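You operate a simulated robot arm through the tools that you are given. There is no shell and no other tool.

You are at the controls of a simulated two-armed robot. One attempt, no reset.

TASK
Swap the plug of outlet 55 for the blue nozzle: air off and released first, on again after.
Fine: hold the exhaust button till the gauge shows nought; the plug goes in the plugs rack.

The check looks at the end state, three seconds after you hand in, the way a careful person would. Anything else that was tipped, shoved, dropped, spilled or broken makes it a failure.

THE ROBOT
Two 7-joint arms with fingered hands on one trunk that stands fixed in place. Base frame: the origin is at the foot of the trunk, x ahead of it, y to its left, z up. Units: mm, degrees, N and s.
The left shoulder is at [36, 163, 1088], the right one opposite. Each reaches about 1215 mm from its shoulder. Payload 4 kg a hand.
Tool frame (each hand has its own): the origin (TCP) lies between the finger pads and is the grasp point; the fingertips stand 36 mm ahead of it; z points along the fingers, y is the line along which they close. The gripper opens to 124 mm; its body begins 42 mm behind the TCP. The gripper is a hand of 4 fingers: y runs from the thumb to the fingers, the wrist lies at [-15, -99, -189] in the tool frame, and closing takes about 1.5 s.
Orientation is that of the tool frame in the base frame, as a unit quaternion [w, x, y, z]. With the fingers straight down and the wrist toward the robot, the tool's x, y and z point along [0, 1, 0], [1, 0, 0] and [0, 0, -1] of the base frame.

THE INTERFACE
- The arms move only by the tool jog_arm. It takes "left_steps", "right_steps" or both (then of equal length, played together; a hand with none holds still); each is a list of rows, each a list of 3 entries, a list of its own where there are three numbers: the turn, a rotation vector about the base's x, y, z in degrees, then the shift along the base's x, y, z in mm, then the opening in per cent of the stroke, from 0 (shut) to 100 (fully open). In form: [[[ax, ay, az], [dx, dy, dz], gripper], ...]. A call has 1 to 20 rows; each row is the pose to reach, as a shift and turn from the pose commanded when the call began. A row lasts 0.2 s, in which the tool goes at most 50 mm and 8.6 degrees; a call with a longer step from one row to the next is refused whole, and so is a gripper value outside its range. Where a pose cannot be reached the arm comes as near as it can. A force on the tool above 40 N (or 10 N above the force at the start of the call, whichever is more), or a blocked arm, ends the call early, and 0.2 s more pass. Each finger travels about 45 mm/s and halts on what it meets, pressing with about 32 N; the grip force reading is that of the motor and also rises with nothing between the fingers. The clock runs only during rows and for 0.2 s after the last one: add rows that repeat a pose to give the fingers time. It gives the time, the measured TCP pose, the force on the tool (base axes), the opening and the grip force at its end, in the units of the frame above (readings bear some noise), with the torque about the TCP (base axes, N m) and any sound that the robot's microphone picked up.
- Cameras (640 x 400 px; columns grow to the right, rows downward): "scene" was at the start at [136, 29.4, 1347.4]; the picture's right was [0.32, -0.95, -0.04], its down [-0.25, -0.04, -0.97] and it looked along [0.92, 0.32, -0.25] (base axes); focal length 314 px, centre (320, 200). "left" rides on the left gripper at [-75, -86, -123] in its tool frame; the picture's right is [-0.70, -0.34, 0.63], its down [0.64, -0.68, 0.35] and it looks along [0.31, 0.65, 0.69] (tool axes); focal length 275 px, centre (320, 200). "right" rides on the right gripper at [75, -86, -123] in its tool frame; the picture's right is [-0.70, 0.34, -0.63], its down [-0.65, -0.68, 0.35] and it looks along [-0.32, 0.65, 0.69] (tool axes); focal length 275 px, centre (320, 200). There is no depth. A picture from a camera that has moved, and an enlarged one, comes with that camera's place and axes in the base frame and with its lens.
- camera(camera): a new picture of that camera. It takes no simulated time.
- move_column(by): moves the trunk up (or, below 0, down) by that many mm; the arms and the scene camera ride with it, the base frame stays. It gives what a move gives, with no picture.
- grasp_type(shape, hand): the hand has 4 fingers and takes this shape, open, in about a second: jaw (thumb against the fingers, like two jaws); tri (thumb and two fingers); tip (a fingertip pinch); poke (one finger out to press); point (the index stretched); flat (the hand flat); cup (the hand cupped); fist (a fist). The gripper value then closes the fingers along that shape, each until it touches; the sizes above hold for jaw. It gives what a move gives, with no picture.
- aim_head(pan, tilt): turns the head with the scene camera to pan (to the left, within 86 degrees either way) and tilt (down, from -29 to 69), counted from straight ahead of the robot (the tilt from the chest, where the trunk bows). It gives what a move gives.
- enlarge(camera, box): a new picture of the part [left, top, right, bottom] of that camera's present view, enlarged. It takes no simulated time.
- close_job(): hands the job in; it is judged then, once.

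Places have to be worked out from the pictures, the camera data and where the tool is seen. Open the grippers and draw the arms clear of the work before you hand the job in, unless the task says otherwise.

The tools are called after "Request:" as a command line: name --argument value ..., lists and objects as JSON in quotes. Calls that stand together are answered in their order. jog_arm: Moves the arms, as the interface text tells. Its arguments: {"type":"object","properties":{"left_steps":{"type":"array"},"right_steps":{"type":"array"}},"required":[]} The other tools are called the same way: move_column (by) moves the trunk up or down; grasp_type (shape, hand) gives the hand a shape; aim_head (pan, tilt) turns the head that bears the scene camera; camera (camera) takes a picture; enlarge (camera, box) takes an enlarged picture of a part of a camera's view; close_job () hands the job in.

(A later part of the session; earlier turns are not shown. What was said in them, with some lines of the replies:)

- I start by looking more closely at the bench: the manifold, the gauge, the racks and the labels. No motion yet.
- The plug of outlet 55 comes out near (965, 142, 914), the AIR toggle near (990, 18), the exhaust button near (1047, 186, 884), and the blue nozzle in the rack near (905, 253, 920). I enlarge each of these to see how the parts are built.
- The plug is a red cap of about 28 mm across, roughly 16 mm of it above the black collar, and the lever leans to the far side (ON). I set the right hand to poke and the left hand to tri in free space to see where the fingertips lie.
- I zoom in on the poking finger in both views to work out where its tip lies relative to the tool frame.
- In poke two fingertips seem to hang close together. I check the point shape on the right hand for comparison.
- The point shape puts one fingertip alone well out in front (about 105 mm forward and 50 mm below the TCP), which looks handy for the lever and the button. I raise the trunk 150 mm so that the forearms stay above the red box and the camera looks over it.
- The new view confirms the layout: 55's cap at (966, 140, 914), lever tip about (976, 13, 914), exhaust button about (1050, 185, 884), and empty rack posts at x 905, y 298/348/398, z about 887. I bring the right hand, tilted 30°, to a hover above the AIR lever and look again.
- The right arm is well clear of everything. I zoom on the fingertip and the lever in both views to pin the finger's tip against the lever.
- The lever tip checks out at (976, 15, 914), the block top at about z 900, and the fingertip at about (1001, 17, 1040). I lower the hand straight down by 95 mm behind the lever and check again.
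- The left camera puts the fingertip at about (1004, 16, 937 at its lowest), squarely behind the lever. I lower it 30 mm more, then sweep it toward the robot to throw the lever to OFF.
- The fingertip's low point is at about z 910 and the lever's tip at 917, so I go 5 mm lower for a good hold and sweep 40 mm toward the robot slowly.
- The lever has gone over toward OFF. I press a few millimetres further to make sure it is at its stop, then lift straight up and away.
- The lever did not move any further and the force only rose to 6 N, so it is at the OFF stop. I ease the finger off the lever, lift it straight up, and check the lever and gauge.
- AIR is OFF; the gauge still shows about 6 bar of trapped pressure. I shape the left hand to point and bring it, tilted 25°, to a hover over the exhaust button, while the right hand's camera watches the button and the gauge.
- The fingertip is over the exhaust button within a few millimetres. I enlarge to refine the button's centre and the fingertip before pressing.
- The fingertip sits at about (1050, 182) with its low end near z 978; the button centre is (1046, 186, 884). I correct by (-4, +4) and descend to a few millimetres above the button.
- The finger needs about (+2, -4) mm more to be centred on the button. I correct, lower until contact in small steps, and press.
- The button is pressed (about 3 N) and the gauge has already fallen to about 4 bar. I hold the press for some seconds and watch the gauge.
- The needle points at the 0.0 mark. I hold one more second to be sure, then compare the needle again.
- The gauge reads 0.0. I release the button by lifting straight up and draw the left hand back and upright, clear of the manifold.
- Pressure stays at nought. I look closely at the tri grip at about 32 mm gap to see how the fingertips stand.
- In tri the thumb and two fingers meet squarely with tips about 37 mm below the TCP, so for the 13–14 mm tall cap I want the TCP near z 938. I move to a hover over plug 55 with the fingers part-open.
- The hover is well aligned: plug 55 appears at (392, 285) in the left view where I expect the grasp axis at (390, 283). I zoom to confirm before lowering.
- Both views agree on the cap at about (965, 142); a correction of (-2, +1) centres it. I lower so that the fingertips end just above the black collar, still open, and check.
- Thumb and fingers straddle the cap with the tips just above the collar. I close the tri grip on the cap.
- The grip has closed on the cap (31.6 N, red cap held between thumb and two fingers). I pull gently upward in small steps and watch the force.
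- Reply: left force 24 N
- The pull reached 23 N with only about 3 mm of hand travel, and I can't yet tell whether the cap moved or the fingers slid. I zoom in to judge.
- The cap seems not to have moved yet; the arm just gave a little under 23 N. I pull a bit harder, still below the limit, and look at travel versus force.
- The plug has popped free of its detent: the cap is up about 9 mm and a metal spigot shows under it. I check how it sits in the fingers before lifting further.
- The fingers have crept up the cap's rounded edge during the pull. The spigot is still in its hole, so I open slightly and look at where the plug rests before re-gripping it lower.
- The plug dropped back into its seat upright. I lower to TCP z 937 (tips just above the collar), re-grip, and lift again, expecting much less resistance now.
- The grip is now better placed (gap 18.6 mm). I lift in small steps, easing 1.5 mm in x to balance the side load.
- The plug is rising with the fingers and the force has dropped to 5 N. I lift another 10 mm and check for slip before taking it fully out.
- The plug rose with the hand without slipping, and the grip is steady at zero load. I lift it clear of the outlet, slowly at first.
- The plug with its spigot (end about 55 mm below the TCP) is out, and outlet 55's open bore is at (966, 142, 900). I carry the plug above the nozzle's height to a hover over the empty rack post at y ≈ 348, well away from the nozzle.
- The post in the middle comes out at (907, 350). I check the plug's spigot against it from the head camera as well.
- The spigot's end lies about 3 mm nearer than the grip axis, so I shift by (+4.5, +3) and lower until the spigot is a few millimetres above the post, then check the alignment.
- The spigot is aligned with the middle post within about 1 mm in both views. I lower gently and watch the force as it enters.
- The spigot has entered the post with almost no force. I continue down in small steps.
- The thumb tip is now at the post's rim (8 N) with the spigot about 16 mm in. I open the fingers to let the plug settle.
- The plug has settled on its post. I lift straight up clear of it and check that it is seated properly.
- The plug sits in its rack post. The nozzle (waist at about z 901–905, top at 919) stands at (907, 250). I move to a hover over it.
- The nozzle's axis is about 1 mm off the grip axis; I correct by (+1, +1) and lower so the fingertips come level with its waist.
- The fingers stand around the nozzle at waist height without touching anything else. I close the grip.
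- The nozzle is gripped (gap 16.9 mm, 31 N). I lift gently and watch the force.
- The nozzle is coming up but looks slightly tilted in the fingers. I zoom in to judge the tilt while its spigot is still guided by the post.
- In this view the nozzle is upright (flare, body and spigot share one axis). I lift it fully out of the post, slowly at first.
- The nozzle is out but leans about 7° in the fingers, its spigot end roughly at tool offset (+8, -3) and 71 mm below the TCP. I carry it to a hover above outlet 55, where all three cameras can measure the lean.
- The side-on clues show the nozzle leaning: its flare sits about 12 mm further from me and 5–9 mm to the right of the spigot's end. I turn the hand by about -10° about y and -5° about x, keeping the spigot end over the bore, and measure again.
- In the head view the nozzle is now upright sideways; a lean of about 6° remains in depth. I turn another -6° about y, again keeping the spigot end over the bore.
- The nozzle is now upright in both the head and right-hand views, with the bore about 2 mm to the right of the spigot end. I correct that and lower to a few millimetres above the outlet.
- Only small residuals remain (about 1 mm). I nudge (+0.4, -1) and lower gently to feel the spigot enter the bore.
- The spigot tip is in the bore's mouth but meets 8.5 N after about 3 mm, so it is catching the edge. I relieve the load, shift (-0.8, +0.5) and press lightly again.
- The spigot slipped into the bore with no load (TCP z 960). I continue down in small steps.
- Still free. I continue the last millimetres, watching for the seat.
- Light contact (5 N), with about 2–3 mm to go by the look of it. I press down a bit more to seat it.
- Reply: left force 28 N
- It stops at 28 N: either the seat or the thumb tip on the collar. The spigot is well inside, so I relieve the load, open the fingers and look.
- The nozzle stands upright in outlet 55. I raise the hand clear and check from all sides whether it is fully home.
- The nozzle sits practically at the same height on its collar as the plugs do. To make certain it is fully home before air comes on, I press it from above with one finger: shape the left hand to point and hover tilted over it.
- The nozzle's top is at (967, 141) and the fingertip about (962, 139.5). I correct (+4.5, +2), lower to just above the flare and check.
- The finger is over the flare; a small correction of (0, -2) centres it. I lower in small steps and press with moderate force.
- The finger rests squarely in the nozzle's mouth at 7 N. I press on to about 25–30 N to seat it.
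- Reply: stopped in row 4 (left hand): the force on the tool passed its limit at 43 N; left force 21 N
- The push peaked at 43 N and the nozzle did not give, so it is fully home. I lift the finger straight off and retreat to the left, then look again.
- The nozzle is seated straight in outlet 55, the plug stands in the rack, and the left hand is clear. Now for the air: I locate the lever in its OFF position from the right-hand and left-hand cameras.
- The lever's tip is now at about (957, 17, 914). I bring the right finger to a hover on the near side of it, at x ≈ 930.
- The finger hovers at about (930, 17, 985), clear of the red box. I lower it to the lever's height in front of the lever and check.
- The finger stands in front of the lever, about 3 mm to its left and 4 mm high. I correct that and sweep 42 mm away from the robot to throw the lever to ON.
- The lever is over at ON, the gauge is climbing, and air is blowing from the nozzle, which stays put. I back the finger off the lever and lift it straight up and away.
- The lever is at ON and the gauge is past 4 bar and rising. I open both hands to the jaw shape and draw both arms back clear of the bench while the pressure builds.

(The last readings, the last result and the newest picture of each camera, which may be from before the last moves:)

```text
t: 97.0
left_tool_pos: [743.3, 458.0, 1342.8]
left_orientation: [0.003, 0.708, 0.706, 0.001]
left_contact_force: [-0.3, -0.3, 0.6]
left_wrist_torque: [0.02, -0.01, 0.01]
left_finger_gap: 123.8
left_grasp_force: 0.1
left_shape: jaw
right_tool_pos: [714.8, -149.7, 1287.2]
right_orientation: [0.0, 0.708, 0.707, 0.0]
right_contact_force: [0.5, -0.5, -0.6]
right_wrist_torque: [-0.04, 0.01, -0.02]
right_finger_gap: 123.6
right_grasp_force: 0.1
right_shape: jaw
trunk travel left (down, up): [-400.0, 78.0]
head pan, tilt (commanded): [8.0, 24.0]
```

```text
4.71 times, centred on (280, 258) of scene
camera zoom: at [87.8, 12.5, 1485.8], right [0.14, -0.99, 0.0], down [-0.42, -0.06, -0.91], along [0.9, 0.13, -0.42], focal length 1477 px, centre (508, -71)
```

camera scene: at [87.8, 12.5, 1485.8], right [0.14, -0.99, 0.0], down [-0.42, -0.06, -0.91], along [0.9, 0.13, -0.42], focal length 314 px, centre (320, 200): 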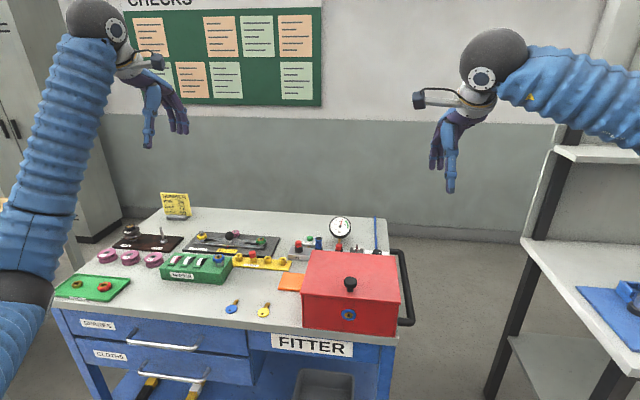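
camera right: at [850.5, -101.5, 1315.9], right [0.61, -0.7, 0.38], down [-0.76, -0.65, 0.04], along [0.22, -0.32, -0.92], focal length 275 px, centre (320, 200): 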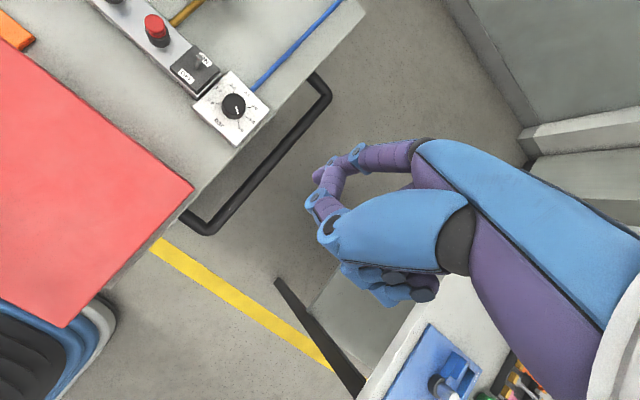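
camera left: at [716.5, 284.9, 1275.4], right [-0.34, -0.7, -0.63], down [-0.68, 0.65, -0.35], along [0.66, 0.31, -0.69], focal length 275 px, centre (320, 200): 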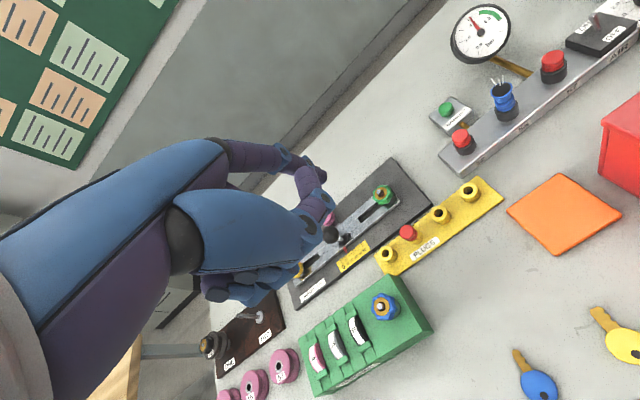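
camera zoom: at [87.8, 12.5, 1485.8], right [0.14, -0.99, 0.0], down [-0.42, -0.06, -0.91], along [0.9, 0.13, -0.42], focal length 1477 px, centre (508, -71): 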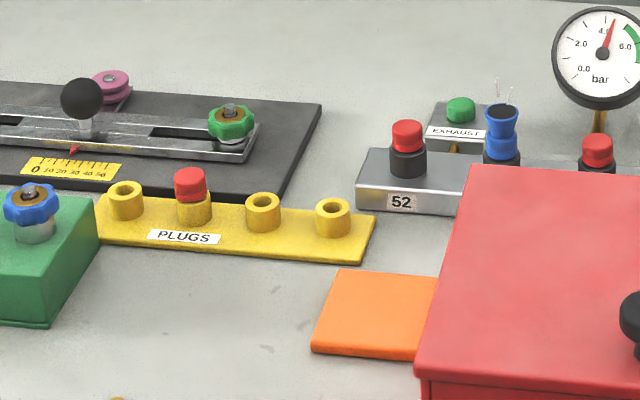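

Both arms are clear and open. I check whether the gauge is still moving, that the regulator was not touched, and look at the nozzle and plug once more.

Request:
jog_arm --left_steps '[[[0, 0, 0], [0, 0, 0], 100], [[0, 0, 0], [0, 0, 0], 100], [[0, 0, 0], [0, 0, 0], 100], [[0, 0, 0], [0, 0, 0], 100], [[0, 0, 0], [0, 0, 0], 100], [[0, 0, 0], [0, 0, 0], 100], [[0, 0, 0], [0, 0, 0], 100], [[0, 0, 0], [0, 0, 0], 100], [[0, 0, 0], [0, 0, 0], 100], [[0, 0, 0], [0, 0, 0], 100]]'

Request:
enlarge --camera "scene" --box '[325, 210, 355, 240]'

Request:
enlarge --camera "right" --box '[60, 60, 260, 220]'

Request:
enlarge --camera "left" --box '[420, 20, 640, 240]'

Request:
enlarge --camera "scene" --box '[244, 240, 276, 268]'

```text
t: 99.2
left_tool_pos: [741.5, 458.4, 1342.9]
left_orientation: [0.002, 0.708, 0.706, 0.001]
left_contact_force: [0.3, 0.4, -0.8]
left_wrist_torque: [0.0, -0.02, 0.02]
left_finger_gap: 124.1
left_grasp_force: 0.0
left_shape: jaw
right_tool_pos: [715.1, -149.7, 1288.3]
right_orientation: [-0.001, 0.707, 0.707, 0.001]
right_contact_force: [-0.5, -0.2, 0.3]
right_wrist_torque: [-0.02, 0.05, 0.0]
right_finger_gap: 123.6
right_grasp_force: 0.1
right_shape: jaw
trunk travel left (down, up): [-400.0, 78.0]
head pan, tilt (commanded): [8.0, 24.0]
```

```text
13.33 times, centred on (340, 225) of scene
camera zoom: at [87.8, 12.6, 1485.8], right [0.14, -0.99, 0.0], down [-0.42, -0.06, -0.91], along [0.9, 0.13, -0.42], focal length 4184 px, centre (53, -133)
```

zoom: 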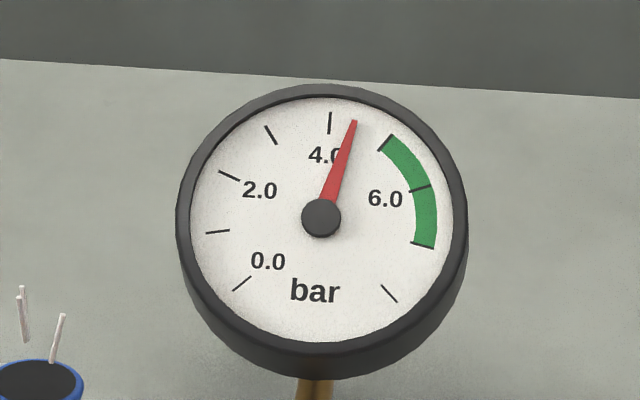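

```text
2.50 times, centred on (160, 140) of right
camera zoom: at [630.0, -75.3, 1410.9], right [0.34, -0.7, 0.63], down [-0.68, -0.65, -0.35], along [0.65, -0.32, -0.69], focal length 688 px, centre (720, 350)
```

zoom: 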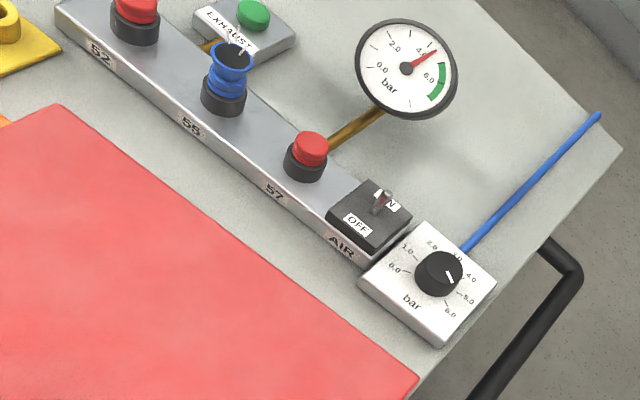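

```text
1.82 times, centred on (530, 130) of left
camera zoom: at [656.0, 383.8, 1464.7], right [-0.34, -0.7, -0.63], down [-0.68, 0.65, -0.35], along [0.65, 0.31, -0.69], focal length 500 px, centre (-62, 327)
```

zoom: 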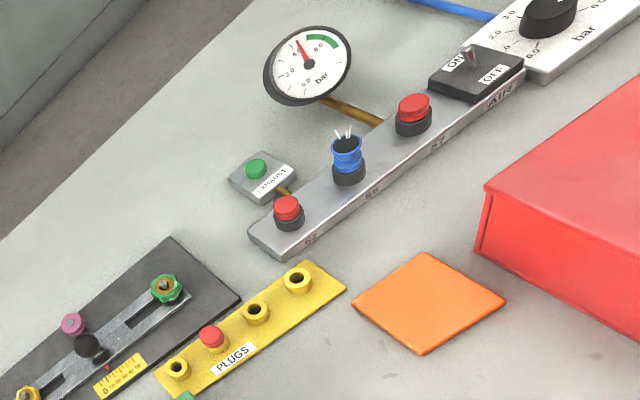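

```text
14.29 times, centred on (260, 254) of scene
camera zoom: at [87.8, 12.6, 1485.8], right [0.14, -0.99, 0.0], down [-0.42, -0.06, -0.91], along [0.9, 0.13, -0.42], focal length 4483 px, centre (1177, -571)
```

zoom: 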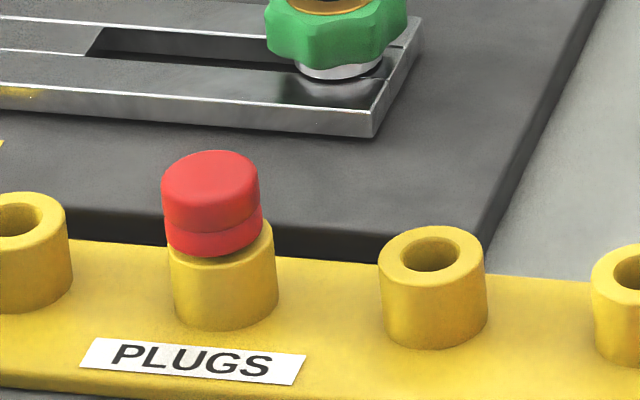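

The regulator is untouched, the lever is ON, the gauge is steady with the nozzle blowing, and the plug stands in its rack post. One last close look at the nozzle's seat and the outlet row.

Request:
enlarge --camera "scene" --box '[290, 230, 350, 260]'

Request:
enlarge --camera "right" --box '[80, 50, 160, 110]'

Request:
enlarge --camera "scene" --box '[40, 190, 300, 330]'

```text
10.67 times, centred on (320, 245) of scene
camera zoom: at [87.8, 12.6, 1485.8], right [0.14, -0.99, 0.0], down [-0.42, -0.06, -0.91], along [0.9, 0.13, -0.42], focal length 3347 px, centre (320, -280)
```

zoom: 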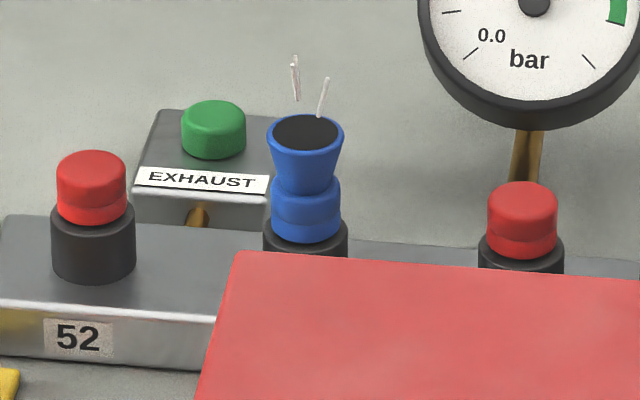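

```text
6.67 times, centred on (120, 80) of right
camera zoom: at [630.0, -75.3, 1410.9], right [0.34, -0.7, 0.63], down [-0.68, -0.65, -0.35], along [0.65, -0.32, -0.69], focal length 1835 px, centre (1653, 1000)
```

zoom: 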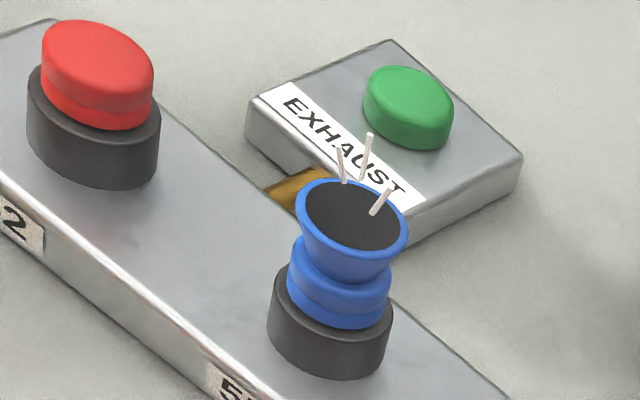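

```text
2.46 times, centred on (170, 260) of scene
camera zoom: at [87.8, 12.6, 1485.8], right [0.14, -0.99, 0.0], down [-0.42, -0.06, -0.91], along [0.9, 0.13, -0.42], focal length 772 px, centre (689, 52)
```

zoom: 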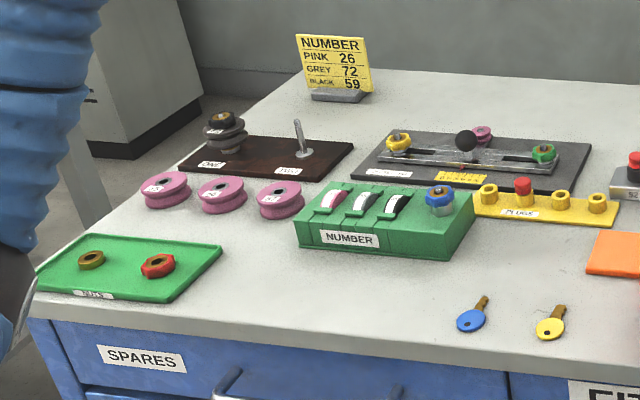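

The job looks complete:

- **Nozzle:** the blue nozzle sits straight in outlet 55 and is blowing.
- **Plug:** the red plug is in the PLUGS rack.
- **Air:** AIR is back ON. The gauge holds steady at about 4.5 bar with the nozzle open; it read about 6 bar at the start with the outlet plugged.
- **Bench:** the regulator and everything else on the bench look as they did at the start.
- **Arms:** both hands are open and clear of the work.

I hand the job in.

Request:
close_job

```text
The job is handed in.
```

I swapped the plug of outlet 55 for the blue nozzle, and the air is back on. The job is handed in; I have not seen the result of the check.

- **Air off and released:** I switched AIR off, then held the exhaust button until the gauge read 0.0. It stayed at nought until the nozzle was in.
- **Plug:** it took two grips to pull out, because the fingers slipped on the first try and the plug dropped back into its seat. It now stands in the third PLUGS post from the right, leaning very slightly because the hole is loose.
- **Nozzle:** it is in outlet 55, upright, at the same height on its collar as the other plugs. I pressed it from above, peaking at 43 N, and it did not move.
- **Air on:** the lever is at ON and air blows from the nozzle's mouth. The gauge holds at about 4.5 bar, below its green band. It read about 6 bar at the start with the outlet plugged. I put the drop down to the open nozzle, since the regulator was not touched.

In the last pictures nothing else on the bench looked moved. Both hands are open and clear of the work, and the trunk is still raised 150 mm from where it started.
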